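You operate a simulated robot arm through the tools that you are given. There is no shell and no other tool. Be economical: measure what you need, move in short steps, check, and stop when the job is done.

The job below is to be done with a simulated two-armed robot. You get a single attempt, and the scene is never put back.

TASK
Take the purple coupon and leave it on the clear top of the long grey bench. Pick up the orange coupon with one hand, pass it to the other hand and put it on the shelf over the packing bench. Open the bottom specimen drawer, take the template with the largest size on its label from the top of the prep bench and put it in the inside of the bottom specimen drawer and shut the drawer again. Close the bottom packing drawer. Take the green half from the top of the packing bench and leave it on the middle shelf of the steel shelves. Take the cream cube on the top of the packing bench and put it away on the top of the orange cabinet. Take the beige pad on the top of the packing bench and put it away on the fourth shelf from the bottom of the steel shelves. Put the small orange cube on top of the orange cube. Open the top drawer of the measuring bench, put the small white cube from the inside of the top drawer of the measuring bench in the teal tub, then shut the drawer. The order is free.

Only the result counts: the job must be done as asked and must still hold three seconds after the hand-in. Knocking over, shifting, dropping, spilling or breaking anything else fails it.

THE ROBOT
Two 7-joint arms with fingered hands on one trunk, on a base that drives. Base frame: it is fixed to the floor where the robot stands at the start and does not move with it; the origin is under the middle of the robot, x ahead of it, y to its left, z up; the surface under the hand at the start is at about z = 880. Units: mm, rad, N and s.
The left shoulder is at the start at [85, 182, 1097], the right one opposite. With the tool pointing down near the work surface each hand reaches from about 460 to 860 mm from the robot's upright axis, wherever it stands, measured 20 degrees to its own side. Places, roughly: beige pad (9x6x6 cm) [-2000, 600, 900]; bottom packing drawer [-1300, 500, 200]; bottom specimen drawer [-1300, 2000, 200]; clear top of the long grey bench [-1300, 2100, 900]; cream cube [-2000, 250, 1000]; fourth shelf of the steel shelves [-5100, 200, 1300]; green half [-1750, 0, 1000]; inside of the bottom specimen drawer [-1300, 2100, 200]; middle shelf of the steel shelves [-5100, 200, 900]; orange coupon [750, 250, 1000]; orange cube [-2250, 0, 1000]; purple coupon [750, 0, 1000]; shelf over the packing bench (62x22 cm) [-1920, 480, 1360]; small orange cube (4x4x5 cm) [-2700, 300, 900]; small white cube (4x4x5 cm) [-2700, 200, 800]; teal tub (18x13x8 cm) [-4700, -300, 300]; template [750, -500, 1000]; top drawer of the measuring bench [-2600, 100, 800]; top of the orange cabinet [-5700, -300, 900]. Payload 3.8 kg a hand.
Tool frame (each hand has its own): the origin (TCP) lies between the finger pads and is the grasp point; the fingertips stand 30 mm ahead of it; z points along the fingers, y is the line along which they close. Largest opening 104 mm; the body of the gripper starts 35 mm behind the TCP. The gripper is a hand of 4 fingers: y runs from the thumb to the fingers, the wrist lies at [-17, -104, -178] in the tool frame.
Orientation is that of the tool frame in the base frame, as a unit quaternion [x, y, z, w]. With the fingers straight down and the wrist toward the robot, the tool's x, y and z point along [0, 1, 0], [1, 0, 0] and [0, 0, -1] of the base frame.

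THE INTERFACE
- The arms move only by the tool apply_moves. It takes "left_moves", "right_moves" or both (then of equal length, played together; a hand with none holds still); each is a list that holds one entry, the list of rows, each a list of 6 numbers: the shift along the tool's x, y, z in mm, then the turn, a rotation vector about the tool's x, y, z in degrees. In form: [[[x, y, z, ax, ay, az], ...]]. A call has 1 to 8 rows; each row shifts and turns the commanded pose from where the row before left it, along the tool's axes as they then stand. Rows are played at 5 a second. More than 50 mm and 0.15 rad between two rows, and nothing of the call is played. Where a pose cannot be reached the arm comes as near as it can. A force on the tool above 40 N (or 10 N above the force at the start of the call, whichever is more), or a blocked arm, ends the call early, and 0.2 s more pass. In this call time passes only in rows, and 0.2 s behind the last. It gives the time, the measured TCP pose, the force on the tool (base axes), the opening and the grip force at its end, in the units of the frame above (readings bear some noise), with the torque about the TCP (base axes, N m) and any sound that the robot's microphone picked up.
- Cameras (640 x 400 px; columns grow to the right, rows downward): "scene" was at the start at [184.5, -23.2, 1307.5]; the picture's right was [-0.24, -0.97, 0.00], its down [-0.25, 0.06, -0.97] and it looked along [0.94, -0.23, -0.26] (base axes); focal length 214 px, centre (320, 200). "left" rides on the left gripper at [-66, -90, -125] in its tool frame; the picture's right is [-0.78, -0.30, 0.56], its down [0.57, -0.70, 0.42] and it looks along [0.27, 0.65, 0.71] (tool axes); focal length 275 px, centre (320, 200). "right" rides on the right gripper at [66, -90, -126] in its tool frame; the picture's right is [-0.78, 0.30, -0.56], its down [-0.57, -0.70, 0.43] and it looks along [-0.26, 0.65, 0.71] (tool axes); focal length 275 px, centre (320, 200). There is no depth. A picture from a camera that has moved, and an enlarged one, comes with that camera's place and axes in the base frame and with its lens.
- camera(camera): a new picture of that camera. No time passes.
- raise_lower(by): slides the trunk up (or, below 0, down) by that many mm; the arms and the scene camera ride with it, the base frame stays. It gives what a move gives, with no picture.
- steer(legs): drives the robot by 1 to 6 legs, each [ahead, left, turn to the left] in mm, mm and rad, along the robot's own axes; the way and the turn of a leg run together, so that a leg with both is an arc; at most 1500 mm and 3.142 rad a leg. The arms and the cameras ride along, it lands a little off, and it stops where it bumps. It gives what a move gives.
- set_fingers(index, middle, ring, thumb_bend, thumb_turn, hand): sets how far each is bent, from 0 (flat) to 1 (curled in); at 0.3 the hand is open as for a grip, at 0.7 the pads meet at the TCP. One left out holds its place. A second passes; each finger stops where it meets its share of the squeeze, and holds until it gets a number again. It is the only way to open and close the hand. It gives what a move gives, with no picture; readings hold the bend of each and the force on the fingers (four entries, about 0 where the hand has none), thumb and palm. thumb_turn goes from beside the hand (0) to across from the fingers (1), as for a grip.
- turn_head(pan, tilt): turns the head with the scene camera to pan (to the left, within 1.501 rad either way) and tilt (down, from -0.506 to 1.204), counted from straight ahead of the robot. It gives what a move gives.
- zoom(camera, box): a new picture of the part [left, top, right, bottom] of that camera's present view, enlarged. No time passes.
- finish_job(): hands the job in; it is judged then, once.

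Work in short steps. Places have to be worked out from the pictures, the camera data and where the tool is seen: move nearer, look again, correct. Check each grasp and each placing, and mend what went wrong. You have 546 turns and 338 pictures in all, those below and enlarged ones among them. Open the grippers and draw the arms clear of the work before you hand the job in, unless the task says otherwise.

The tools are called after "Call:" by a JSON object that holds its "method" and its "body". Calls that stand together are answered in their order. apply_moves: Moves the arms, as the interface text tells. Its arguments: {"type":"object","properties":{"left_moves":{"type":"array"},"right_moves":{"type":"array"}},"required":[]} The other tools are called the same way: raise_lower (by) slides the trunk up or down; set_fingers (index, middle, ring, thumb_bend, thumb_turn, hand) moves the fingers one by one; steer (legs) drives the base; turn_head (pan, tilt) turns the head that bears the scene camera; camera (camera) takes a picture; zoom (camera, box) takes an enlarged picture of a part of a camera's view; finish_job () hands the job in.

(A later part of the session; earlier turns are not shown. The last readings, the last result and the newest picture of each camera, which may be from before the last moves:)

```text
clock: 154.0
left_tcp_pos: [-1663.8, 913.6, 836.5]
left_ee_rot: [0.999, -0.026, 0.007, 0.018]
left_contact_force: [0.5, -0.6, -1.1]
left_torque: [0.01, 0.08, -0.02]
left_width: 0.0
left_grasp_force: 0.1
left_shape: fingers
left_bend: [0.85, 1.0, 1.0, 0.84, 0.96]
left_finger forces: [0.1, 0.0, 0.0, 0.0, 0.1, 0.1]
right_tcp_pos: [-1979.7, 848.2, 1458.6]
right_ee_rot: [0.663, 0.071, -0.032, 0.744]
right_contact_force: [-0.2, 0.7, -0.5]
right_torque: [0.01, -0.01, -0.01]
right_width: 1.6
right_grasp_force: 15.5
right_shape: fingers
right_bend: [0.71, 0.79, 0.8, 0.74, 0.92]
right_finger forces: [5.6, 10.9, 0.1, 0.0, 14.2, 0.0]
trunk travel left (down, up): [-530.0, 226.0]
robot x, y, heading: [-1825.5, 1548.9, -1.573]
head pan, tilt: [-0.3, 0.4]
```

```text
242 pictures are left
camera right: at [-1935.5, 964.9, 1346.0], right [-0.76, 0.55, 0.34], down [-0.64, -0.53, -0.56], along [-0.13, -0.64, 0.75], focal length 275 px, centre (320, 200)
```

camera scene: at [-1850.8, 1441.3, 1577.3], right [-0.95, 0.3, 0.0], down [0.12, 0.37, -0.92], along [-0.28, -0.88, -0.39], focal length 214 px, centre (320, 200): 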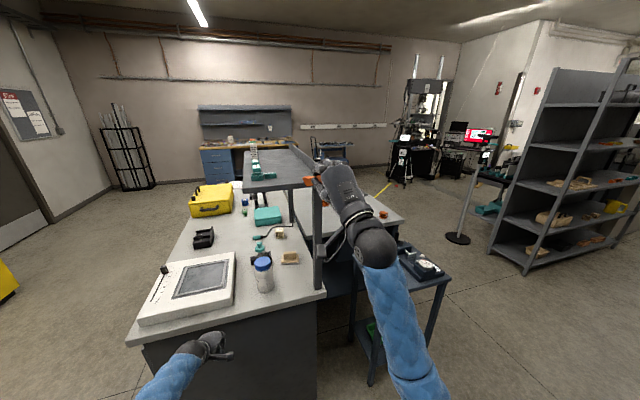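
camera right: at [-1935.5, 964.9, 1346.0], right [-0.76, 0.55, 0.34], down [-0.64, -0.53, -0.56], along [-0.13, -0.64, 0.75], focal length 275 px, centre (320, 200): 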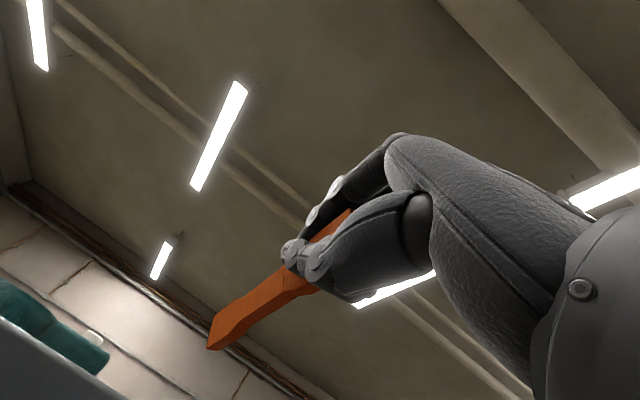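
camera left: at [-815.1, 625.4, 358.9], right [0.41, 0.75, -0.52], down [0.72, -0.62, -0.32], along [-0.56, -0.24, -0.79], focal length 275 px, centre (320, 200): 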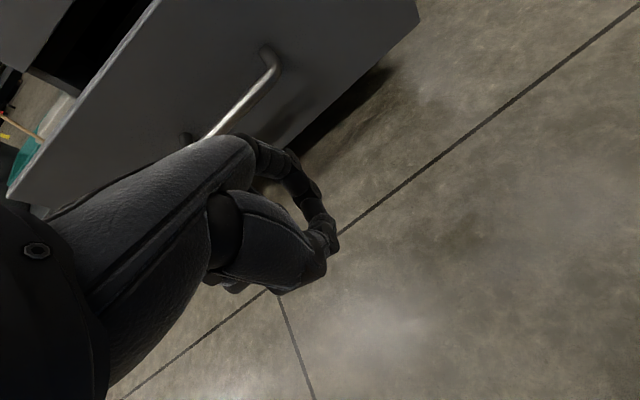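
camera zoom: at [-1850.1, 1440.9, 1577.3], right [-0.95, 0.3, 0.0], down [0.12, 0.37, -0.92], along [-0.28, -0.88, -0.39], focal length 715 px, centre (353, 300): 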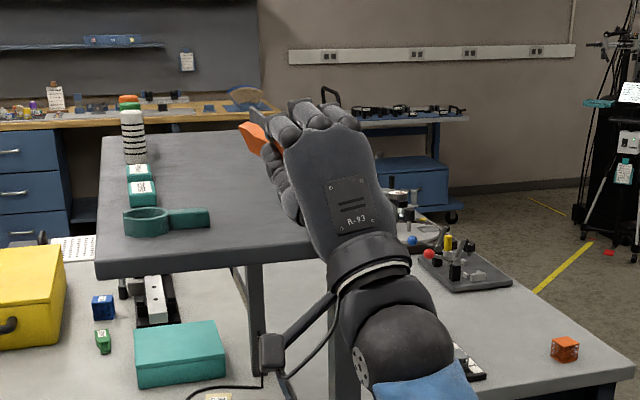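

Now lower gently onto the shelf.

Call:
{"method": "apply_moves", "body": {"right_moves": [[[4, -19.7, -2.2, 0, 0, 0], [4, -19.7, -2.2, 0, 0, 0], [3, -14.8, -1.6, 0, 0, 0]]]}}

Call:
{"method": "zoom", "body": {"camera": "scene", "box": [230, 110, 390, 230]}}

Call:
{"method": "camera", "body": {"camera": "right"}}

```text
clock: 154.8
left_tcp_pos: [-1664.4, 914.8, 836.2]
left_ee_rot: [0.999, -0.026, 0.007, 0.019]
left_contact_force: [-0.3, 0.1, 0.1]
left_torque: [-0.01, -0.01, -0.02]
left_width: 0.1
left_grasp_force: 0.1
left_shape: fingers
left_bend: [0.85, 1.0, 1.0, 0.84, 0.96]
left_finger forces: [0.0, 0.0, 0.0, 0.0, 0.0, 0.0]
right_tcp_pos: [-1978.7, 849.6, 1404.2]
right_ee_rot: [0.663, 0.07, -0.032, 0.744]
right_contact_force: [-0.3, 0.1, -0.5]
right_torque: [0.0, 0.01, 0.0]
right_width: 1.7
right_grasp_force: 15.9
right_shape: fingers
right_bend: [0.71, 0.79, 0.8, 0.74, 0.92]
right_finger forces: [5.6, 11.1, 0.0, 0.1, 14.3, 0.0]
trunk travel left (down, up): [-530.0, 226.0]
robot x, y, heading: [-1821.2, 1545.0, -1.573]
head pan, tilt: [-0.3, 0.4]
```

```text
3.33 times, centred on (310, 170) of scene
camera zoom: at [-1850.5, 1441.3, 1577.3], right [-0.95, 0.3, 0.0], down [0.12, 0.37, -0.92], along [-0.28, -0.88, -0.39], focal length 715 px, centre (353, 300)
```

zoom: 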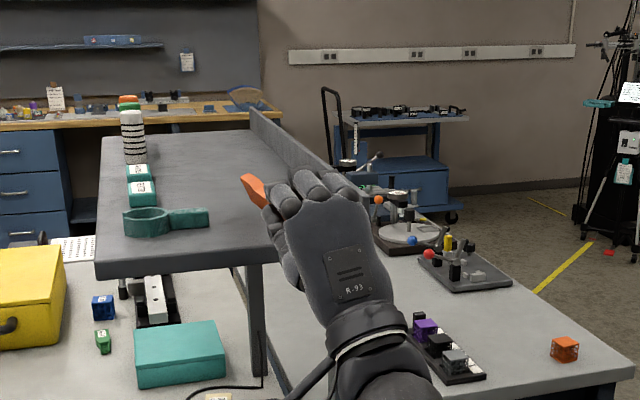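

```text
240 pictures are left
camera right: at [-1933.9, 966.4, 1291.9], right [-0.76, 0.55, 0.34], down [-0.64, -0.53, -0.56], along [-0.13, -0.64, 0.76], focal length 275 px, centre (320, 200)
```

right: 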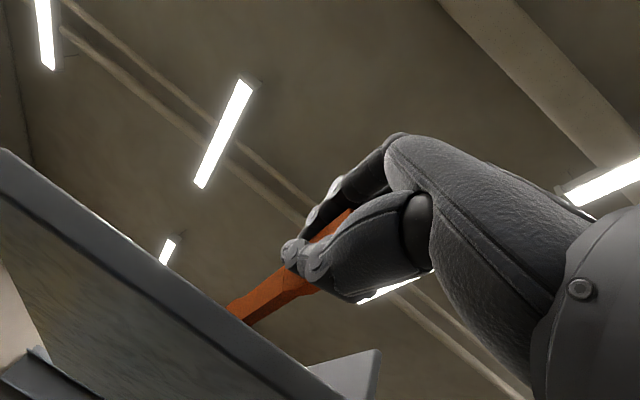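

Call:
{"method": "apply_moves", "body": {"right_moves": [[[1.6, -7.9, -0.9, 0, 0, 0], [1.2, -5.9, -0.7, 0, 0, 0]]]}}

Call:
{"method": "camera", "body": {"camera": "right"}}

```text
clock: 155.4
left_tcp_pos: [-1664.0, 913.8, 836.0]
left_ee_rot: [0.999, -0.026, 0.006, 0.018]
left_contact_force: [-0.7, -0.1, 0.4]
left_torque: [0.03, 0.0, 0.01]
left_width: 0.1
left_grasp_force: 0.0
left_shape: fingers
left_bend: [0.85, 1.0, 1.0, 0.84, 0.96]
left_finger forces: [0.1, 0.1, 0.0, 0.1, 0.0, 0.0]
right_tcp_pos: [-1978.8, 849.4, 1390.5]
right_ee_rot: [0.663, 0.07, -0.033, 0.745]
right_contact_force: [0.3, -0.3, -0.8]
right_torque: [-0.09, 0.03, 0.02]
right_width: 1.4
right_grasp_force: 16.5
right_shape: fingers
right_bend: [0.71, 0.79, 0.8, 0.74, 0.92]
right_finger forces: [6.3, 11.5, 0.0, 0.1, 14.4, 0.1]
trunk travel left (down, up): [-530.0, 226.0]
robot x, y, heading: [-1821.6, 1549.6, -1.574]
head pan, tilt: [-0.3, 0.4]
```

```text
239 pictures are left
camera right: at [-1933.1, 966.5, 1278.1], right [-0.76, 0.55, 0.34], down [-0.64, -0.53, -0.56], along [-0.13, -0.64, 0.76], focal length 275 px, centre (320, 200)
```

right: 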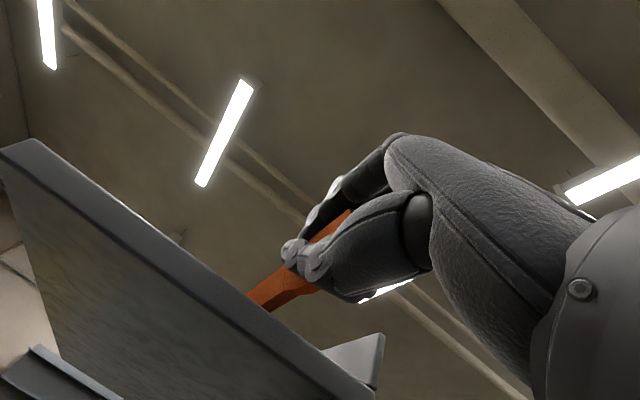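

Call:
{"method": "apply_moves", "body": {"right_moves": [[[1.2, -5.9, -0.7, 0, 0, 0], [1.2, -5.9, -0.7, 0, 0, 0]]]}}

Call:
{"method": "zoom", "body": {"camera": "scene", "box": [230, 110, 390, 230]}}

```text
clock: 156.0
left_tcp_pos: [-1664.3, 915.3, 837.0]
left_ee_rot: [0.999, -0.026, 0.007, 0.019]
left_contact_force: [0.2, -0.4, -0.1]
left_torque: [0.0, 0.01, 0.04]
left_width: 0.1
left_grasp_force: 0.0
left_shape: fingers
left_bend: [0.85, 1.0, 1.0, 0.84, 0.96]
left_finger forces: [0.0, 0.1, 0.1, 0.1, 0.0, 0.0]
right_tcp_pos: [-1976.7, 851.1, 1379.7]
right_ee_rot: [0.662, 0.07, -0.032, 0.745]
right_contact_force: [-0.4, 1.5, 2.6]
right_torque: [-0.26, -0.06, -0.01]
right_width: 1.4
right_grasp_force: 18.6
right_shape: fingers
right_bend: [0.71, 0.79, 0.8, 0.74, 0.92]
right_finger forces: [8.1, 13.2, 0.0, 0.0, 15.1, 0.1]
trunk travel left (down, up): [-530.0, 226.0]
robot x, y, heading: [-1823.7, 1550.8, -1.574]
head pan, tilt: [-0.3, 0.4]
```

```text
3.33 times, centred on (310, 170) of scene
camera zoom: at [-1850.4, 1441.9, 1577.4], right [-0.95, 0.3, 0.0], down [0.12, 0.37, -0.92], along [-0.28, -0.88, -0.39], focal length 715 px, centre (353, 300)
```

zoom: 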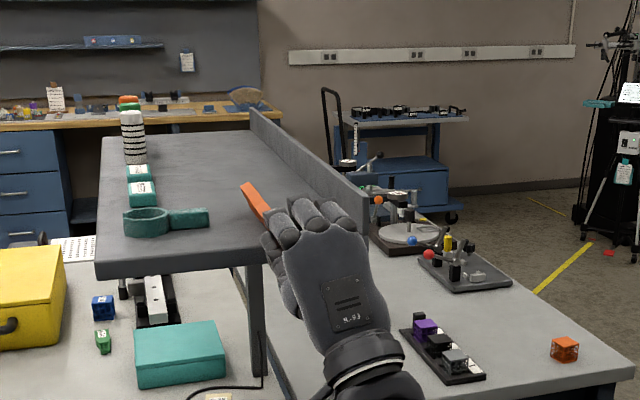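

Contact with the shelf. I open the hand moderately.

Call:
{"method": "set_fingers", "body": {"hand": "right", "index": 0.55, "middle": 0.55, "ring": 0.55, "thumb_bend": 0.55}}

Call:
{"method": "zoom", "body": {"camera": "scene", "box": [230, 110, 390, 230]}}

Call:
{"method": "camera", "body": {"camera": "right"}}

```text
clock: 157.0
left_tcp_pos: [-1664.9, 915.1, 836.6]
left_ee_rot: [0.999, -0.026, 0.007, 0.019]
left_contact_force: [-0.4, 0.4, -0.4]
left_torque: [0.01, -0.03, -0.02]
left_width: 0.0
left_grasp_force: 0.1
left_shape: fingers
left_bend: [0.85, 1.0, 1.0, 0.84, 0.96]
left_finger forces: [0.0, 0.0, 0.1, 0.0, 0.0, 0.0]
right_tcp_pos: [-1976.5, 850.3, 1379.7]
right_ee_rot: [0.664, 0.07, -0.032, 0.744]
right_contact_force: [1.1, 0.6, -0.9]
right_torque: [0.04, 0.03, 0.04]
right_width: 40.7
right_grasp_force: 0.0
right_shape: fingers
right_bend: [0.55, 0.55, 0.55, 0.55, 0.97]
right_finger forces: [0.0, 0.0, 0.0, 0.0, 0.1, 0.0]
trunk travel left (down, up): [-530.0, 226.0]
robot x, y, heading: [-1824.9, 1546.9, -1.571]
head pan, tilt: [-0.3, 0.4]
```

```text
3.33 times, centred on (310, 170) of scene
camera zoom: at [-1850.4, 1441.5, 1577.3], right [-0.95, 0.3, 0.0], down [0.12, 0.37, -0.92], along [-0.28, -0.88, -0.39], focal length 715 px, centre (353, 300)
```

zoom: 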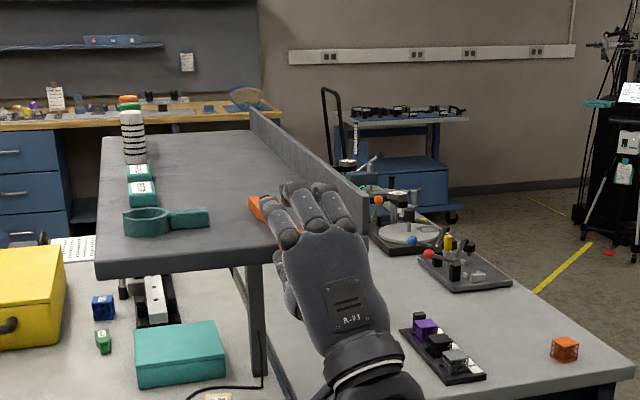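

```text
236 pictures are left
camera right: at [-1931.8, 966.6, 1266.9], right [-0.76, 0.55, 0.34], down [-0.64, -0.53, -0.56], along [-0.13, -0.64, 0.75], focal length 275 px, centre (320, 200)
```

right: 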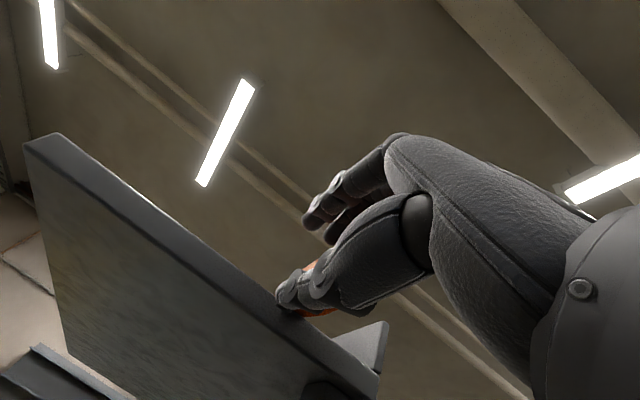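

The coupon now rests on shelf and thumb. I open the thumb fully and look again.

Call:
{"method": "set_fingers", "body": {"hand": "right", "thumb_bend": 0.3, "index": 0.4, "middle": 0.4, "ring": 0.4}}

Call:
{"method": "camera", "body": {"camera": "right"}}

Call:
{"method": "zoom", "body": {"camera": "scene", "box": [260, 120, 360, 200]}}

```text
clock: 158.0
left_tcp_pos: [-1664.4, 915.0, 837.9]
left_ee_rot: [0.999, -0.027, 0.006, 0.018]
left_contact_force: [0.4, -0.4, 0.2]
left_torque: [0.02, 0.02, -0.03]
left_width: 0.0
left_grasp_force: 0.1
left_shape: fingers
left_bend: [0.85, 1.0, 1.0, 0.84, 0.96]
left_finger forces: [0.0, 0.1, 0.0, 0.0, 0.0, 0.0]
right_tcp_pos: [-1977.4, 849.5, 1379.2]
right_ee_rot: [0.663, 0.07, -0.033, 0.745]
right_contact_force: [-0.6, 0.2, -0.4]
right_torque: [0.03, 0.01, 0.0]
right_width: 91.6
right_grasp_force: 0.0
right_shape: fingers
right_bend: [0.4, 0.4, 0.4, 0.3, 0.97]
right_finger forces: [0.1, 0.0, 0.0, 0.0, 0.0, 0.0]
trunk travel left (down, up): [-530.0, 226.0]
robot x, y, heading: [-1822.2, 1548.8, -1.577]
head pan, tilt: [-0.3, 0.4]
```

```text
235 pictures are left
camera right: at [-1931.8, 966.6, 1266.9], right [-0.76, 0.55, 0.34], down [-0.64, -0.53, -0.56], along [-0.13, -0.64, 0.75], focal length 275 px, centre (320, 200)
```

right: 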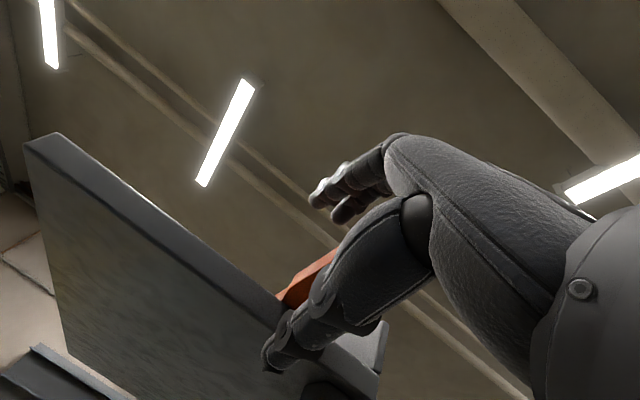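

```text
5.00 times, centred on (310, 160) of scene
camera zoom: at [-1850.4, 1441.5, 1577.3], right [-0.95, 0.3, 0.0], down [0.12, 0.37, -0.92], along [-0.28, -0.88, -0.39], focal length 1072 px, centre (370, 400)
```

zoom: 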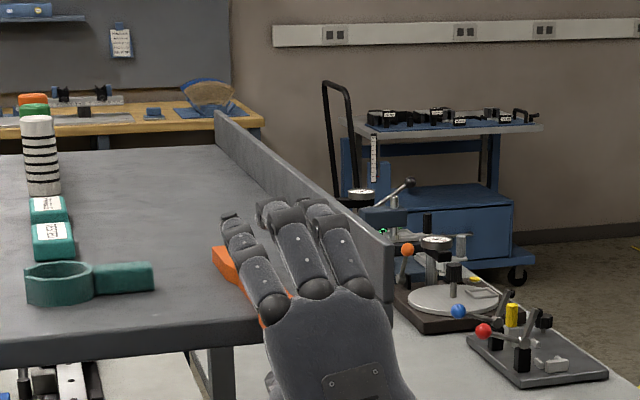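

The coupon lies on the shelf, the thumb is free. I withdraw the hand straight back.

Call:
{"method": "apply_moves", "body": {"right_moves": [[[0, 0, -30, 0, 0, 0], [0, 0, -40, 0, 0, 0], [0, 0, -40, 0, 0, 0], [0, 0, -40, 0, 0, 0]]]}}

Call:
{"method": "zoom", "body": {"camera": "scene", "box": [240, 120, 360, 210]}}

```text
clock: 159.0
left_tcp_pos: [-1664.6, 914.7, 838.7]
left_ee_rot: [0.999, -0.025, 0.007, 0.018]
left_contact_force: [-0.1, 0.3, 0.1]
left_torque: [-0.01, 0.0, -0.04]
left_width: 0.0
left_grasp_force: 0.0
left_shape: fingers
left_bend: [0.85, 1.0, 1.0, 0.84, 0.96]
left_finger forces: [0.0, 0.1, 0.1, 0.0, 0.0, 0.0]
right_tcp_pos: [-1986.0, 1001.2, 1363.1]
right_ee_rot: [0.663, 0.07, -0.032, 0.744]
right_contact_force: [0.0, 0.8, -0.1]
right_torque: [0.03, -0.02, -0.03]
right_width: 91.8
right_grasp_force: 0.1
right_shape: fingers
right_bend: [0.4, 0.4, 0.4, 0.3, 0.97]
right_finger forces: [0.1, 0.0, 0.0, 0.0, 0.0, 0.0]
trunk travel left (down, up): [-530.0, 226.0]
robot x, y, heading: [-1822.5, 1546.3, -1.578]
head pan, tilt: [-0.3, 0.4]
```

```text
4.44 times, centred on (300, 165) of scene
camera zoom: at [-1850.5, 1442.9, 1577.5], right [-0.95, 0.3, 0.0], down [0.12, 0.37, -0.92], along [-0.28, -0.88, -0.39], focal length 953 px, centre (409, 356)
```

zoom: 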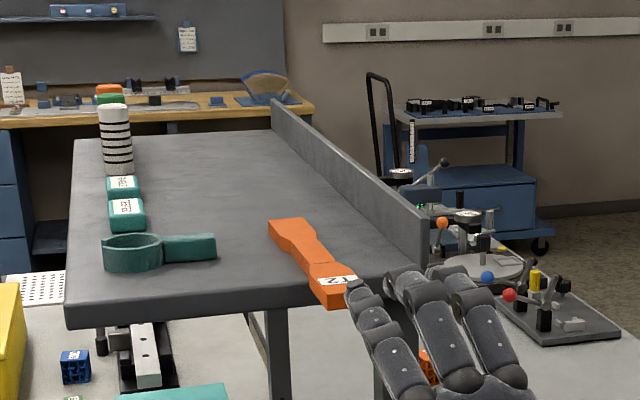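

The coupon lies flat with ~42 mm overhanging the end. I close the fingertips and nudge it fully onto the shelf.

Call:
{"method": "set_fingers", "body": {"hand": "right", "thumb_bend": 0.7, "index": 0.7, "middle": 0.7, "ring": 0.7}}

Call:
{"method": "apply_moves", "body": {"right_moves": [[[-1, 2, 30, 0, 0, 0], [-1, -3, 30, 0, 0, 0], [-1, -3, 30, 0, 0, 0]]]}}

Call:
{"method": "zoom", "body": {"camera": "scene", "box": [240, 120, 360, 210]}}

Call:
{"method": "camera", "body": {"camera": "right"}}

```text
clock: 160.0
left_tcp_pos: [-1664.1, 914.7, 835.8]
left_ee_rot: [0.999, -0.026, 0.007, 0.018]
left_contact_force: [0.9, 0.0, 0.0]
left_torque: [0.02, 0.0, 0.02]
left_width: 0.0
left_grasp_force: 0.1
left_shape: fingers
left_bend: [0.85, 1.0, 1.0, 0.84, 0.96]
left_finger forces: [0.0, 0.0, 0.1, 0.0, 0.1, 0.0]
right_tcp_pos: [-1985.7, 998.3, 1362.5]
right_ee_rot: [0.663, 0.071, -0.032, 0.744]
right_contact_force: [0.1, -0.4, -0.5]
right_torque: [0.01, -0.04, 0.0]
right_width: 3.1
right_grasp_force: 0.0
right_shape: fingers
right_bend: [0.7, 0.7, 0.7, 0.7, 0.97]
right_finger forces: [0.0, 0.0, 0.0, 0.0, 0.0, 0.0]
trunk travel left (down, up): [-530.0, 226.0]
robot x, y, heading: [-1820.0, 1548.4, -1.573]
head pan, tilt: [-0.3, 0.4]
```

```text
clock: 160.8
left_tcp_pos: [-1665.3, 915.2, 837.1]
left_ee_rot: [0.999, -0.026, 0.007, 0.017]
left_contact_force: [-0.2, -0.4, -0.4]
left_torque: [0.02, -0.01, 0.01]
left_width: 0.0
left_grasp_force: 0.0
left_shape: fingers
left_bend: [0.85, 1.0, 1.0, 0.84, 0.96]
left_finger forces: [0.0, 0.0, 0.0, 0.1, 0.1, 0.1]
right_tcp_pos: [-1984.7, 906.9, 1369.2]
right_ee_rot: [0.663, 0.07, -0.033, 0.744]
right_contact_force: [0.9, -0.1, 0.2]
right_torque: [-0.02, 0.03, 0.0]
right_width: 3.4
right_grasp_force: 0.0
right_shape: fingers
right_bend: [0.7, 0.7, 0.7, 0.7, 0.97]
right_finger forces: [0.0, 0.0, 0.0, 0.1, 0.0, 0.0]
trunk travel left (down, up): [-530.0, 226.0]
robot x, y, heading: [-1818.8, 1550.0, -1.573]
head pan, tilt: [-0.3, 0.4]
```

```text
4.44 times, centred on (300, 165) of scene
camera zoom: at [-1850.2, 1440.5, 1577.3], right [-0.95, 0.3, 0.0], down [0.12, 0.37, -0.92], along [-0.28, -0.88, -0.39], focal length 953 px, centre (409, 356)
```

zoom: 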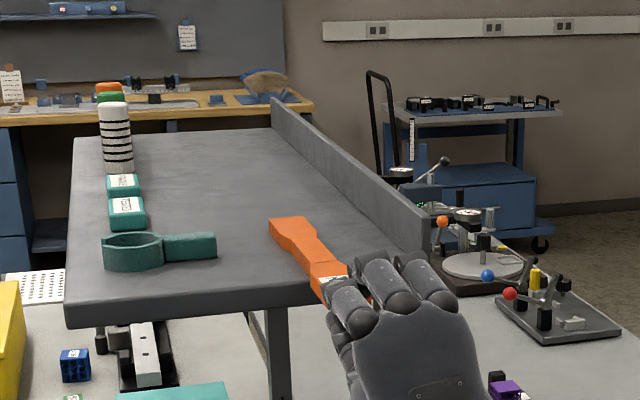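

```text
231 pictures are left
camera right: at [-1939.7, 1023.6, 1256.3], right [-0.76, 0.55, 0.34], down [-0.64, -0.53, -0.56], along [-0.13, -0.64, 0.75], focal length 275 px, centre (320, 200)
```

right: 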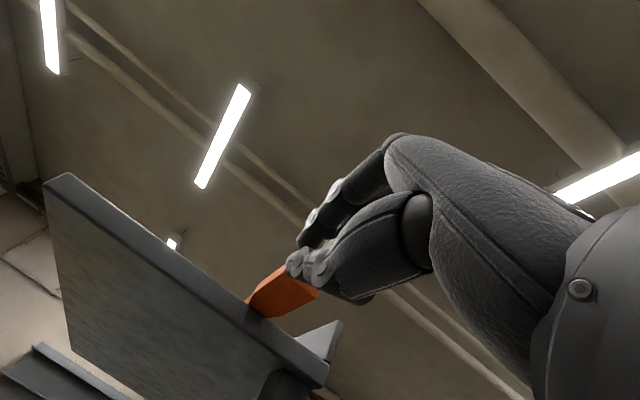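

The tips are slightly above the coupon's end. I back off 35 mm, lower 10 mm and push again.

Call:
{"method": "apply_moves", "body": {"right_moves": [[[1.4, 4, -35, 0, 0, 0], [2, -10, -1, 0, 0, 0], [-1, -3, 25, 0, 0, 0]]]}}

Call:
{"method": "camera", "body": {"camera": "right"}}

```text
clock: 161.6
left_tcp_pos: [-1664.5, 914.3, 836.0]
left_ee_rot: [0.999, -0.026, 0.006, 0.019]
left_contact_force: [0.1, 0.6, 0.5]
left_torque: [0.04, 0.0, 0.0]
left_width: 0.0
left_grasp_force: 0.1
left_shape: fingers
left_bend: [0.85, 1.0, 1.0, 0.84, 0.96]
left_finger forces: [0.1, 0.0, 0.1, 0.0, 0.0, 0.1]
right_tcp_pos: [-1983.5, 919.3, 1359.6]
right_ee_rot: [0.663, 0.07, -0.033, 0.744]
right_contact_force: [-0.2, 0.4, 1.1]
right_torque: [-0.02, 0.01, 0.0]
right_width: 3.0
right_grasp_force: 0.1
right_shape: fingers
right_bend: [0.7, 0.7, 0.7, 0.7, 0.97]
right_finger forces: [0.1, 0.0, 0.0, 0.0, 0.1, 0.0]
trunk travel left (down, up): [-530.0, 226.0]
robot x, y, heading: [-1821.7, 1550.2, -1.572]
head pan, tilt: [-0.3, 0.4]
```

```text
230 pictures are left
camera right: at [-1937.8, 1035.6, 1247.3], right [-0.76, 0.55, 0.34], down [-0.64, -0.53, -0.56], along [-0.13, -0.64, 0.75], focal length 275 px, centre (320, 200)
```

right: 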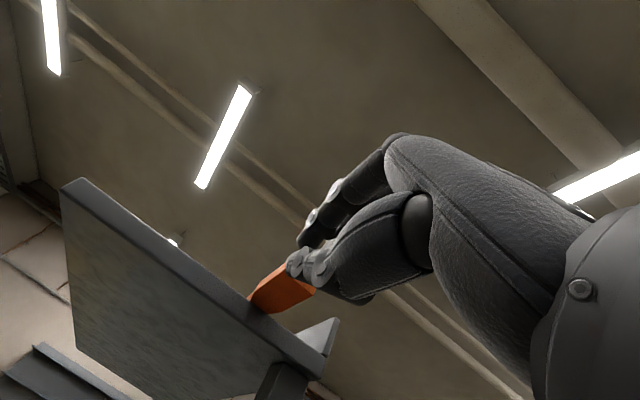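

Call:
{"method": "apply_moves", "body": {"right_moves": [[[-0.8, -2.4, 20, 0, 0, 0], [-0.8, -2.4, 20, 0, 0, 0], [-0.8, -2.4, 20, 0, 0, 0]]]}}

Call:
{"method": "zoom", "body": {"camera": "scene", "box": [240, 120, 360, 210]}}

Call:
{"method": "camera", "body": {"camera": "right"}}

```text
clock: 162.4
left_tcp_pos: [-1663.1, 913.0, 835.0]
left_ee_rot: [0.999, -0.026, 0.007, 0.018]
left_contact_force: [0.5, 0.3, 0.3]
left_torque: [0.02, -0.01, -0.01]
left_width: 0.0
left_grasp_force: 0.0
left_shape: fingers
left_bend: [0.85, 1.0, 1.0, 0.84, 0.96]
left_finger forces: [0.1, 0.1, 0.0, 0.0, 0.1, 0.1]
right_tcp_pos: [-1982.3, 856.8, 1358.1]
right_ee_rot: [0.663, 0.071, -0.032, 0.744]
right_contact_force: [0.2, 0.3, 0.6]
right_torque: [0.01, -0.01, 0.01]
right_width: 3.0
right_grasp_force: 0.0
right_shape: fingers
right_bend: [0.7, 0.7, 0.7, 0.7, 0.97]
right_finger forces: [0.0, 0.0, 0.0, 0.0, 0.0, 0.0]
trunk travel left (down, up): [-530.0, 226.0]
robot x, y, heading: [-1826.9, 1548.1, -1.575]
head pan, tilt: [-0.3, 0.4]
```

```text
4.44 times, centred on (300, 165) of scene
camera zoom: at [-1850.2, 1440.7, 1577.3], right [-0.95, 0.3, 0.0], down [0.12, 0.37, -0.92], along [-0.28, -0.88, -0.39], focal length 953 px, centre (409, 356)
```

zoom: 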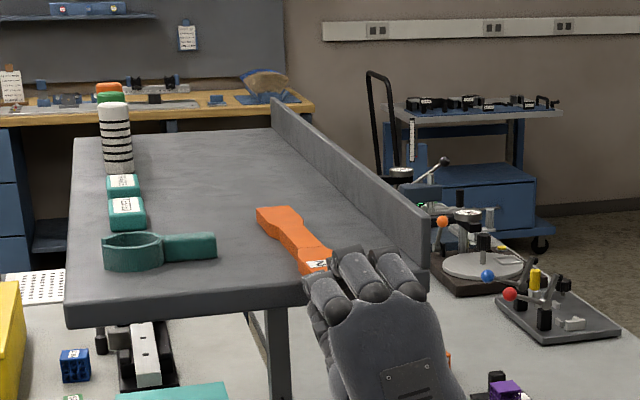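

```text
228 pictures are left
camera right: at [-1937.7, 973.6, 1245.8], right [-0.76, 0.55, 0.34], down [-0.64, -0.53, -0.56], along [-0.13, -0.64, 0.75], focal length 275 px, centre (320, 200)
```

right: 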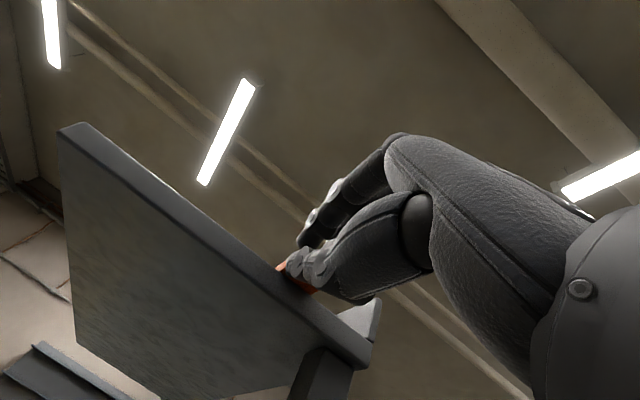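

It moved in. One more small push, then retreat.

Call:
{"method": "apply_moves", "body": {"right_moves": [[[-0.6, -0.5, 15, 0, 0, 0]]]}}

Call:
{"method": "apply_moves", "body": {"right_moves": [[[1, 4, -35, 0, 0, 0], [1, 4, -40, 0, 0, 0], [1, 4, -40, 0, 0, 0], [1, 4, -40, 0, 0, 0]]]}}

Call:
{"method": "zoom", "body": {"camera": "scene", "box": [240, 120, 360, 210]}}

```text
clock: 162.8
left_tcp_pos: [-1664.6, 913.9, 836.8]
left_ee_rot: [0.999, -0.026, 0.007, 0.019]
left_contact_force: [-0.5, -0.7, -0.4]
left_torque: [0.04, 0.0, 0.04]
left_width: 0.0
left_grasp_force: 0.0
left_shape: fingers
left_bend: [0.85, 1.0, 1.0, 0.84, 0.96]
left_finger forces: [0.0, 0.0, 0.0, 0.0, 0.0, 0.0]
right_tcp_pos: [-1982.5, 841.8, 1360.6]
right_ee_rot: [0.664, 0.069, -0.033, 0.744]
right_contact_force: [-0.6, 0.6, -1.2]
right_torque: [0.02, 0.01, -0.02]
right_width: 3.1
right_grasp_force: 0.2
right_shape: fingers
right_bend: [0.7, 0.7, 0.7, 0.7, 0.97]
right_finger forces: [0.0, 0.1, 0.1, 0.0, 0.0, 0.0]
trunk travel left (down, up): [-530.0, 226.0]
robot x, y, heading: [-1824.1, 1550.1, -1.57]
head pan, tilt: [-0.3, 0.4]
```

```text
clock: 163.8
left_tcp_pos: [-1664.4, 916.1, 837.3]
left_ee_rot: [0.999, -0.026, 0.008, 0.02]
left_contact_force: [0.2, 0.4, -0.3]
left_torque: [-0.01, -0.01, 0.03]
left_width: 0.2
left_grasp_force: 0.1
left_shape: fingers
left_bend: [0.85, 1.0, 1.0, 0.84, 0.96]
left_finger forces: [0.1, 0.0, 0.0, 0.0, 0.1, 0.0]
right_tcp_pos: [-1988.2, 1001.5, 1360.3]
right_ee_rot: [0.663, 0.071, -0.032, 0.745]
right_contact_force: [0.2, -0.4, -0.2]
right_torque: [-0.03, 0.0, -0.02]
right_width: 3.1
right_grasp_force: 0.1
right_shape: fingers
right_bend: [0.7, 0.7, 0.7, 0.7, 0.97]
right_finger forces: [0.1, 0.1, 0.0, 0.0, 0.1, 0.0]
trunk travel left (down, up): [-530.0, 226.0]
robot x, y, heading: [-1824.3, 1544.6, -1.573]
head pan, tilt: [-0.3, 0.4]
```

```text
4.44 times, centred on (300, 165) of scene
camera zoom: at [-1850.5, 1442.8, 1577.5], right [-0.95, 0.3, 0.0], down [0.12, 0.37, -0.92], along [-0.28, -0.88, -0.39], focal length 953 px, centre (409, 356)
```

zoom: 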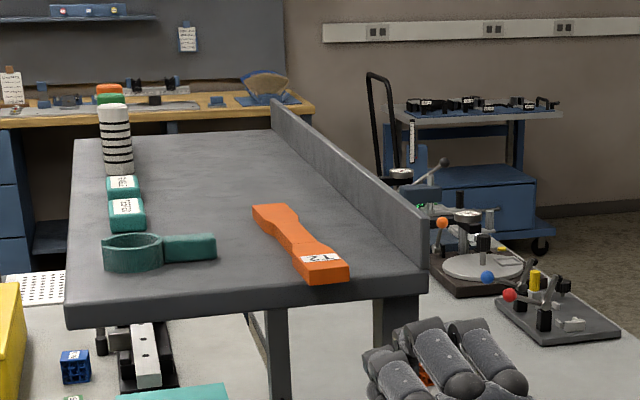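

Orange is completely on the shelf. Next, the packing-bench items: I turn the right tool to point down again and lower the trunk back to normal.

Call:
{"method": "apply_moves", "body": {"right_moves": [[[0, 0, -20, 8, 0, 0], [0, 0, -20, 8, 0, 0], [0, 0, -10, 8, 0, 0], [0, 0, 0, 8, 0, 0], [0, 0, 0, 8, 0, 0], [0, 0, 0, 8, 0, 0], [0, 0, 0, 8, 0, 0], [0, 0, 0, 8, 0, 0]]]}}

Call:
{"method": "apply_moves", "body": {"right_moves": [[[0, 0, 0, 8, 0, 0], [0, 0, 0, 8, 0, 0], [0, 0, 0, 8, 0, 0], [0, 0, 0, 8, 0, 0]]], "left_moves": [[[0, 0, -40, 0, 0, 0], [0, 0, -40, 0, 0, 0], [0, 0, -40, 0, 0, 0], [0, 0, -40, 0, 0, 0]]]}}

Call:
{"method": "set_fingers", "body": {"hand": "right", "thumb_bend": 0.3, "index": 0.3, "middle": 0.3, "ring": 0.3}}

Call:
{"method": "set_fingers", "body": {"hand": "left", "thumb_bend": 0.3, "index": 0.3, "middle": 0.3, "ring": 0.3}}

Call:
{"method": "turn_head", "body": {"pan": -0.1, "tilt": 0.5}}

Call:
{"method": "camera", "body": {"camera": "scene"}}

```text
clock: 165.6
left_tcp_pos: [-1664.6, 914.3, 836.0]
left_ee_rot: [0.999, -0.026, 0.006, 0.019]
left_contact_force: [1.2, -0.3, 0.4]
left_torque: [-0.02, -0.01, -0.01]
left_width: 0.0
left_grasp_force: 0.0
left_shape: fingers
left_bend: [0.85, 1.0, 1.0, 0.84, 0.96]
left_finger forces: [0.0, 0.1, 0.0, 0.0, 0.0, 0.1]
right_tcp_pos: [-1988.6, 1048.8, 1358.3]
right_ee_rot: [0.957, 0.042, -0.065, 0.279]
right_contact_force: [-0.2, -0.1, 0.0]
right_torque: [0.01, 0.0, 0.0]
right_width: 2.9
right_grasp_force: 0.1
right_shape: fingers
right_bend: [0.7, 0.7, 0.7, 0.7, 0.97]
right_finger forces: [0.0, 0.0, 0.0, 0.1, 0.1, 0.1]
trunk travel left (down, up): [-530.0, 226.0]
robot x, y, heading: [-1820.5, 1550.4, -1.573]
head pan, tilt: [-0.3, 0.4]
```

```text
clock: 166.6
left_tcp_pos: [-1664.3, 921.6, 996.4]
left_ee_rot: [1.0, -0.025, 0.006, 0.018]
left_contact_force: [0.1, 0.3, 0.5]
left_torque: [-0.01, -0.01, 0.02]
left_width: 0.0
left_grasp_force: 0.0
left_shape: fingers
left_bend: [0.85, 1.0, 1.0, 0.84, 0.96]
left_finger forces: [0.0, 0.1, 0.1, 0.0, 0.0, 0.0]
right_tcp_pos: [-1992.8, 996.4, 1328.3]
right_ee_rot: [0.997, 0.024, -0.075, 0.004]
right_contact_force: [-0.4, -0.4, 0.6]
right_torque: [0.02, 0.03, -0.04]
right_width: 3.0
right_grasp_force: 0.1
right_shape: fingers
right_bend: [0.7, 0.7, 0.7, 0.7, 0.97]
right_finger forces: [0.0, 0.0, 0.0, 0.0, 0.0, 0.0]
right hand out of reach, approached as far as the arm can: row 3, 4
trunk travel left (down, up): [-530.0, 226.0]
robot x, y, heading: [-1820.8, 1546.2, -1.577]
head pan, tilt: [-0.3, 0.4]
```

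```text
clock: 167.6
left_tcp_pos: [-1665.5, 920.6, 997.3]
left_ee_rot: [0.999, -0.027, 0.007, 0.018]
left_contact_force: [0.0, 0.4, 1.8]
left_torque: [0.01, 0.02, 0.01]
left_width: 0.0
left_grasp_force: 0.2
left_shape: fingers
left_bend: [0.85, 1.0, 1.0, 0.84, 0.96]
left_finger forces: [0.0, 0.1, 0.1, 0.0, 0.0, 0.0]
right_tcp_pos: [-1993.0, 996.9, 1328.3]
right_ee_rot: [0.997, 0.023, -0.074, 0.006]
right_contact_force: [-0.2, 0.3, 0.7]
right_torque: [0.0, 0.01, -0.01]
right_width: 104.4
right_grasp_force: 0.1
right_shape: fingers
right_bend: [0.3, 0.3, 0.3, 0.3, 0.97]
right_finger forces: [0.1, 0.0, 0.0, 0.0, 0.0, 0.0]
trunk travel left (down, up): [-530.0, 226.0]
robot x, y, heading: [-1824.8, 1548.1, -1.579]
head pan, tilt: [-0.3, 0.4]
```

```text
clock: 168.6
left_tcp_pos: [-1664.7, 922.6, 996.7]
left_ee_rot: [0.999, -0.026, 0.007, 0.019]
left_contact_force: [0.0, 0.2, -0.5]
left_torque: [-0.02, 0.0, 0.03]
left_width: 104.4
left_grasp_force: 0.1
left_shape: fingers
left_bend: [0.3, 0.3, 0.3, 0.3, 0.97]
left_finger forces: [0.0, 0.1, 0.0, 0.0, 0.0, 0.0]
right_tcp_pos: [-1992.8, 996.0, 1328.3]
right_ee_rot: [0.997, 0.024, -0.074, 0.005]
right_contact_force: [-0.4, 0.2, 0.8]
right_torque: [-0.02, 0.01, 0.01]
right_width: 104.1
right_grasp_force: 0.0
right_shape: fingers
right_bend: [0.3, 0.3, 0.3, 0.3, 0.97]
right_finger forces: [0.0, 0.0, 0.1, 0.1, 0.0, 0.0]
trunk travel left (down, up): [-530.0, 226.0]
robot x, y, heading: [-1818.3, 1551.1, -1.578]
head pan, tilt: [-0.3, 0.4]
```

```text
clock: 169.3
left_tcp_pos: [-1665.2, 922.0, 995.8]
left_ee_rot: [0.999, -0.026, 0.007, 0.018]
left_contact_force: [-0.5, 0.2, 0.3]
left_torque: [0.03, 0.03, -0.01]
left_width: 103.8
left_grasp_force: 0.2
left_shape: fingers
left_bend: [0.3, 0.3, 0.3, 0.3, 0.97]
left_finger forces: [0.1, 0.0, 0.0, 0.1, 0.0, 0.0]
right_tcp_pos: [-1993.9, 996.9, 1328.5]
right_ee_rot: [0.997, 0.023, -0.074, 0.005]
right_contact_force: [-1.4, -0.5, 0.1]
right_torque: [0.0, 0.02, -0.03]
right_width: 104.4
right_grasp_force: 0.1
right_shape: fingers
right_bend: [0.3, 0.3, 0.3, 0.3, 0.97]
right_finger forces: [0.0, 0.0, 0.1, 0.0, 0.0, 0.0]
trunk travel left (down, up): [-530.0, 226.0]
robot x, y, heading: [-1822.2, 1546.1, -1.579]
head pan, tilt: [-0.099, 0.499]
```

```text
226 pictures are left
camera scene: at [-1832.1, 1439.5, 1568.2], right [-0.99, 0.1, 0.0], down [0.05, 0.48, -0.88], along [-0.09, -0.87, -0.48], focal length 214 px, centre (320, 200)
```

scene: 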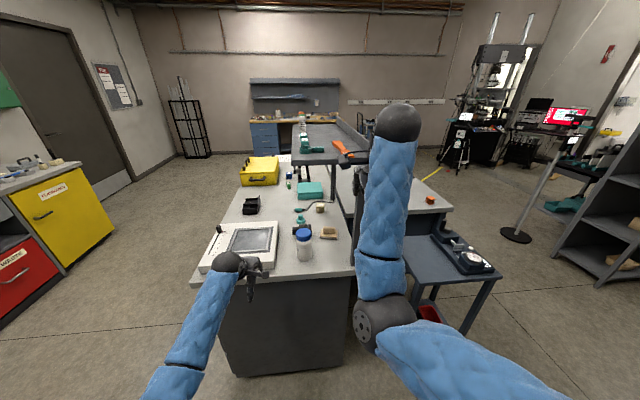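

I zoom onto the bench items.

Call:
{"method": "zoom", "body": {"camera": "scene", "box": [230, 150, 370, 270]}}

```text
3.33 times, centred on (300, 210) of scene
camera zoom: at [-1832.1, 1439.5, 1568.2], right [-0.99, 0.1, 0.0], down [0.05, 0.48, -0.88], along [-0.09, -0.87, -0.48], focal length 715 px, centre (387, 167)
```

zoom: 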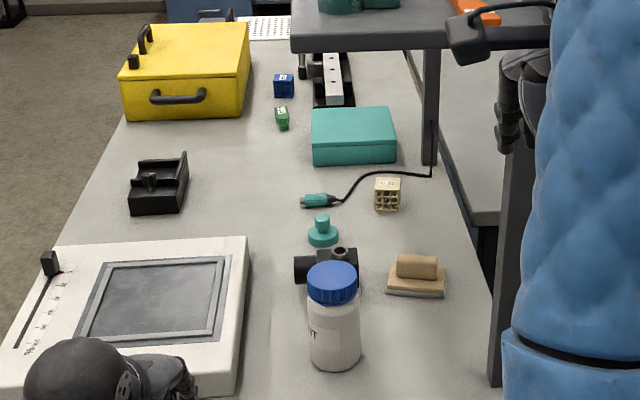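

Pad ≈ (-1963, 600), cream cube ≈ (-1943, 375), green half ≈ (-1750, 0). The pad lies under the shelf, so I come in low with the right hand. First lower the trunk and set the robot at x ≈ -1700.

Call:
{"method": "raise_lower", "body": {"by": -200}}

Call:
{"method": "steer", "body": {"legs": [[100, 122, 0]]}}

Call:
{"method": "camera", "body": {"camera": "scene"}}

```text
clock: 171.5
left_tcp_pos: [-1665.6, 920.3, 796.8]
left_ee_rot: [0.999, -0.027, 0.007, 0.019]
left_contact_force: [-0.4, 0.4, -0.2]
left_torque: [-0.02, -0.03, 0.02]
left_width: 104.1
left_grasp_force: 0.1
left_shape: fingers
left_bend: [0.3, 0.3, 0.3, 0.3, 0.97]
left_finger forces: [0.0, 0.0, 0.0, 0.0, 0.1, 0.0]
right_tcp_pos: [-1993.8, 969.5, 1080.5]
right_ee_rot: [0.996, 0.027, -0.074, -0.036]
right_contact_force: [0.3, 0.5, -0.8]
right_torque: [0.03, 0.03, -0.03]
right_width: 104.2
right_grasp_force: 0.1
right_shape: fingers
right_bend: [0.3, 0.3, 0.3, 0.3, 0.97]
right_finger forces: [0.1, 0.0, 0.0, 0.0, 0.0, 0.1]
trunk travel left (down, up): [-330.0, 426.0]
robot x, y, heading: [-1822.3, 1552.5, -1.574]
head pan, tilt: [-0.099, 0.499]
```

```text
clock: 172.7
left_tcp_pos: [-1584.8, 860.3, 789.5]
left_ee_rot: [0.999, -0.031, 0.005, 0.004]
left_contact_force: [1.0, 18.3, 4.4]
left_torque: [-0.69, 0.01, 0.21]
left_width: 104.4
left_grasp_force: 8.8
left_shape: fingers
left_bend: [0.3, 0.35, 0.31, 0.3, 0.97]
left_finger forces: [0.1, 17.5, 0.9, 0.1, 0.0, 0.1]
right_tcp_pos: [-1906.4, 900.6, 1081.1]
right_ee_rot: [0.996, 0.026, -0.073, -0.036]
right_contact_force: [0.5, 0.0, 1.5]
right_torque: [0.03, 0.01, 0.03]
right_width: 104.4
right_grasp_force: 0.1
right_shape: fingers
right_bend: [0.3, 0.3, 0.3, 0.3, 0.97]
right_finger forces: [0.0, 0.0, 0.1, 0.0, 0.1, 0.0]
trunk travel left (down, up): [-330.0, 426.0]
robot x, y, heading: [-1734.3, 1479.7, -1.578]
head pan, tilt: [-0.099, 0.499]
stopped in leg 1: the force on the tool passed its limit at 57 N (the readings are from after the stop); the commanded pose is now the measured one
```

```text
224 pictures are left
camera scene: at [-1745.0, 1327.8, 1367.1], right [-0.99, 0.1, 0.0], down [0.05, 0.47, -0.88], along [-0.09, -0.87, -0.48], focal length 214 px, centre (320, 200)
```

scene: 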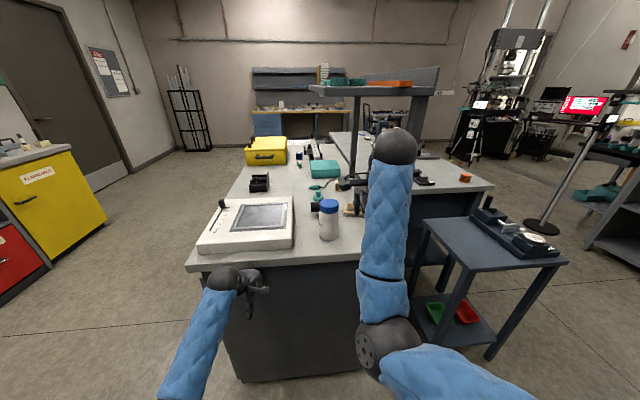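

The left fingers touched the bench's end. I back off 60 mm and raise the left hand.

Call:
{"method": "steer", "body": {"legs": [[-70, 0, 0]]}}

Call:
{"method": "apply_moves", "body": {"left_moves": [[[0, -10, -45, 0, 0, 0], [0, -10, -45, 0, 0, 0], [0, 0, -45, 0, 0, 0], [0, 0, -45, 0, 0, 0], [0, 0, -45, 0, 0, 0], [0, 0, -45, 0, 0, 0], [0, 0, -45, 0, 0, 0], [0, 0, -20, 0, 0, 0]]]}}

Call:
{"method": "camera", "body": {"camera": "scene"}}

```text
clock: 173.7
left_tcp_pos: [-1585.5, 928.1, 790.7]
left_ee_rot: [0.999, -0.033, 0.005, 0.006]
left_contact_force: [0.3, -0.8, 0.6]
left_torque: [-0.02, 0.0, 0.01]
left_width: 104.3
left_grasp_force: 0.0
left_shape: fingers
left_bend: [0.3, 0.3, 0.3, 0.3, 0.97]
left_finger forces: [0.1, 0.1, 0.1, 0.0, 0.0, 0.0]
right_tcp_pos: [-1906.5, 969.7, 1079.9]
right_ee_rot: [0.996, 0.026, -0.073, -0.035]
right_contact_force: [0.9, 0.3, 0.9]
right_torque: [-0.01, 0.0, 0.0]
right_width: 104.5
right_grasp_force: 0.1
right_shape: fingers
right_bend: [0.3, 0.3, 0.3, 0.3, 0.97]
right_finger forces: [0.1, 0.0, 0.0, 0.0, 0.0, 0.0]
trunk travel left (down, up): [-330.0, 426.0]
robot x, y, heading: [-1737.5, 1545.1, -1.581]
head pan, tilt: [-0.099, 0.499]
```

```text
clock: 175.5
left_tcp_pos: [-1585.4, 949.6, 1123.6]
left_ee_rot: [0.999, -0.032, 0.005, 0.004]
left_contact_force: [0.6, 0.0, -0.4]
left_torque: [-0.02, 0.0, 0.0]
left_width: 104.5
left_grasp_force: 0.0
left_shape: fingers
left_bend: [0.3, 0.3, 0.3, 0.3, 0.97]
left_finger forces: [0.0, 0.0, 0.0, 0.0, 0.0, 0.0]
right_tcp_pos: [-1905.9, 968.2, 1081.7]
right_ee_rot: [0.996, 0.025, -0.073, -0.037]
right_contact_force: [0.5, -0.2, -0.4]
right_torque: [-0.01, 0.0, -0.02]
right_width: 104.4
right_grasp_force: 0.2
right_shape: fingers
right_bend: [0.3, 0.3, 0.3, 0.3, 0.97]
right_finger forces: [0.1, 0.1, 0.1, 0.0, 0.0, 0.0]
trunk travel left (down, up): [-330.0, 426.0]
robot x, y, heading: [-1733.8, 1548.8, -1.577]
head pan, tilt: [-0.099, 0.499]
```

```text
223 pictures are left
camera scene: at [-1743.8, 1394.1, 1366.7], right [-0.99, 0.1, 0.0], down [0.05, 0.48, -0.88], along [-0.09, -0.87, -0.48], focal length 214 px, centre (320, 200)
```

scene: 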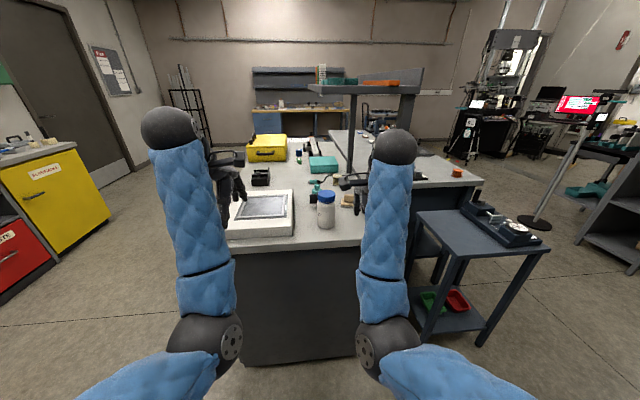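

I level the right tool, move it to x ≈ -1963 at z ≈ 1040, then drive forward under the shelf.

Call:
{"method": "apply_moves", "body": {"right_moves": [[[-20, 0, 10, -2.2, 4.1, 0], [-20, 0, 15, -2.2, 4.1, 0], [-17, 0, 16, 0, 0, 0]]]}}

Call:
{"method": "steer", "body": {"legs": [[250, 0, 0]]}}

Call:
{"method": "camera", "body": {"camera": "scene"}}

Call:
{"method": "camera", "body": {"camera": "right"}}

```text
clock: 176.3
left_tcp_pos: [-1587.9, 949.3, 1124.6]
left_ee_rot: [0.999, -0.032, 0.005, 0.004]
left_contact_force: [0.2, 0.4, -0.4]
left_torque: [0.05, -0.01, -0.01]
left_width: 104.3
left_grasp_force: 0.2
left_shape: fingers
left_bend: [0.3, 0.3, 0.3, 0.3, 0.97]
left_finger forces: [0.0, 0.0, 0.1, 0.0, 0.1, 0.1]
right_tcp_pos: [-1966.5, 966.6, 1043.4]
right_ee_rot: [1.0, 0.026, 0.0, 0.0]
right_contact_force: [0.5, 0.0, 0.7]
right_torque: [0.0, -0.02, 0.02]
right_width: 104.6
right_grasp_force: 0.1
right_shape: fingers
right_bend: [0.3, 0.3, 0.3, 0.3, 0.97]
right_finger forces: [0.0, 0.1, 0.0, 0.1, 0.1, 0.1]
trunk travel left (down, up): [-330.0, 426.0]
robot x, y, heading: [-1735.3, 1545.2, -1.577]
head pan, tilt: [-0.099, 0.499]
```

```text
clock: 178.2
left_tcp_pos: [-1589.4, 692.9, 1124.5]
left_ee_rot: [0.999, -0.033, 0.006, 0.004]
left_contact_force: [0.7, -0.7, -0.3]
left_torque: [0.08, 0.01, 0.02]
left_width: 104.5
left_grasp_force: 0.1
left_shape: fingers
left_bend: [0.3, 0.3, 0.3, 0.3, 0.97]
left_finger forces: [0.0, 0.0, 0.1, 0.0, 0.1, 0.1]
right_tcp_pos: [-1967.4, 708.8, 1043.3]
right_ee_rot: [1.0, 0.024, 0.0, -0.001]
right_contact_force: [0.2, -0.2, -1.3]
right_torque: [0.02, 0.02, 0.02]
right_width: 104.0
right_grasp_force: 0.0
right_shape: fingers
right_bend: [0.3, 0.3, 0.3, 0.3, 0.97]
right_finger forces: [0.0, 0.0, 0.0, 0.0, 0.0, 0.0]
trunk travel left (down, up): [-330.0, 426.0]
robot x, y, heading: [-1733.5, 1291.1, -1.579]
head pan, tilt: [-0.099, 0.499]
```

```text
222 pictures are left
camera scene: at [-1746.5, 1137.5, 1366.5], right [-0.99, 0.11, 0.0], down [0.05, 0.48, -0.88], along [-0.09, -0.87, -0.48], focal length 214 px, centre (320, 200)
```

scene: 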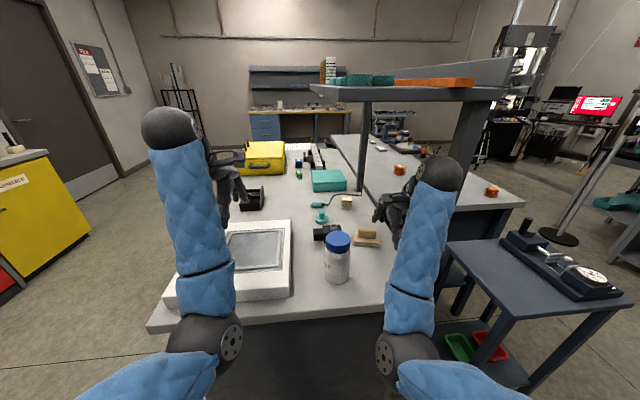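

```text
221 pictures are left
camera right: at [-1906.5, 801.6, 1168.2], right [-0.76, -0.33, 0.56], down [-0.61, 0.67, -0.42], along [-0.23, -0.66, -0.71], focal length 275 px, centre (320, 200)
```

right: 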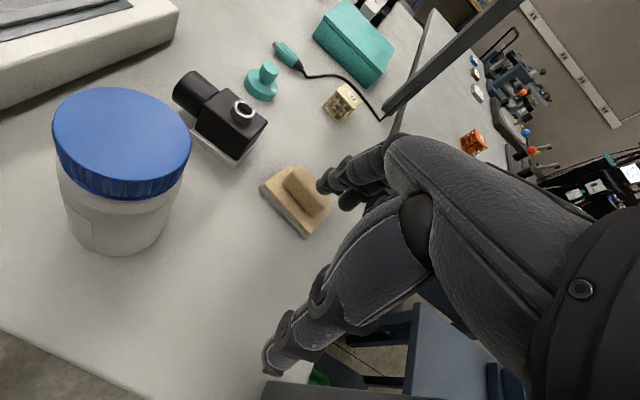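

Pad handle at about (-1962, 594, ~945), long side along x. I drive 113 mm further and lower the hand.

Call:
{"method": "steer", "body": {"legs": [[112, 0, 0]]}}

Call:
{"method": "camera", "body": {"camera": "right"}}

Call:
{"method": "camera", "body": {"camera": "scene"}}

```text
clock: 179.4
left_tcp_pos: [-1590.8, 578.1, 1123.9]
left_ee_rot: [0.999, -0.034, 0.005, 0.003]
left_contact_force: [0.5, 0.6, 0.0]
left_torque: [0.0, -0.01, 0.0]
left_width: 104.1
left_grasp_force: 0.0
left_shape: fingers
left_bend: [0.3, 0.3, 0.3, 0.3, 0.97]
left_finger forces: [0.1, 0.1, 0.0, 0.0, 0.0, 0.1]
right_tcp_pos: [-1969.3, 595.2, 1043.4]
right_ee_rot: [1.0, 0.023, 0.0, -0.001]
right_contact_force: [-0.4, -0.4, -0.3]
right_torque: [0.01, 0.02, 0.01]
right_width: 104.6
right_grasp_force: 0.0
right_shape: fingers
right_bend: [0.3, 0.3, 0.3, 0.3, 0.97]
right_finger forces: [0.0, 0.0, 0.0, 0.1, 0.0, 0.0]
trunk travel left (down, up): [-330.0, 426.0]
robot x, y, heading: [-1738.5, 1178.7, -1.579]
head pan, tilt: [-0.099, 0.499]
```

```text
220 pictures are left
camera right: at [-1907.8, 687.8, 1167.9], right [-0.76, -0.33, 0.56], down [-0.61, 0.67, -0.42], along [-0.23, -0.66, -0.71], focal length 275 px, centre (320, 200)
```

right: 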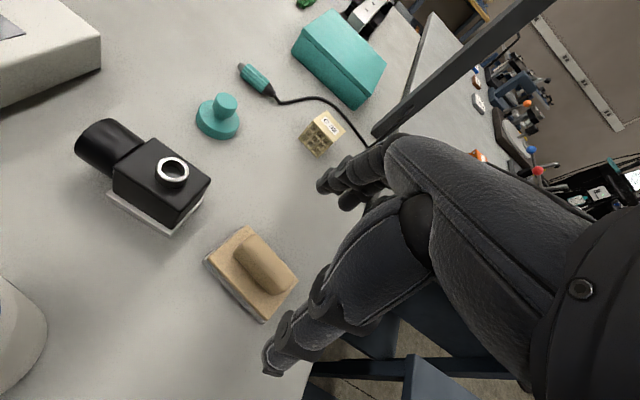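

```text
219 pictures are left
camera scene: at [-1747.4, 1023.4, 1366.4], right [-0.99, 0.11, 0.0], down [0.05, 0.48, -0.88], along [-0.09, -0.87, -0.48], focal length 214 px, centre (320, 200)
```

scene: 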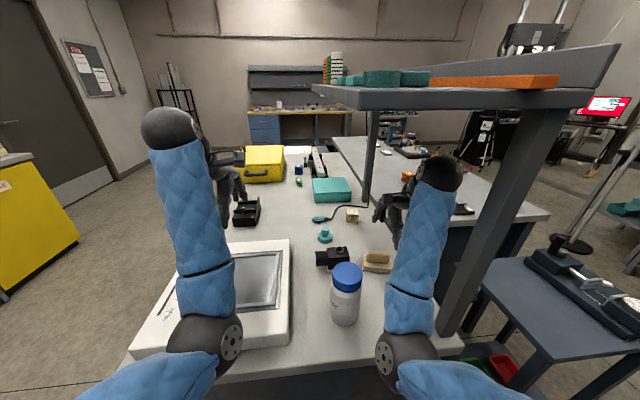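

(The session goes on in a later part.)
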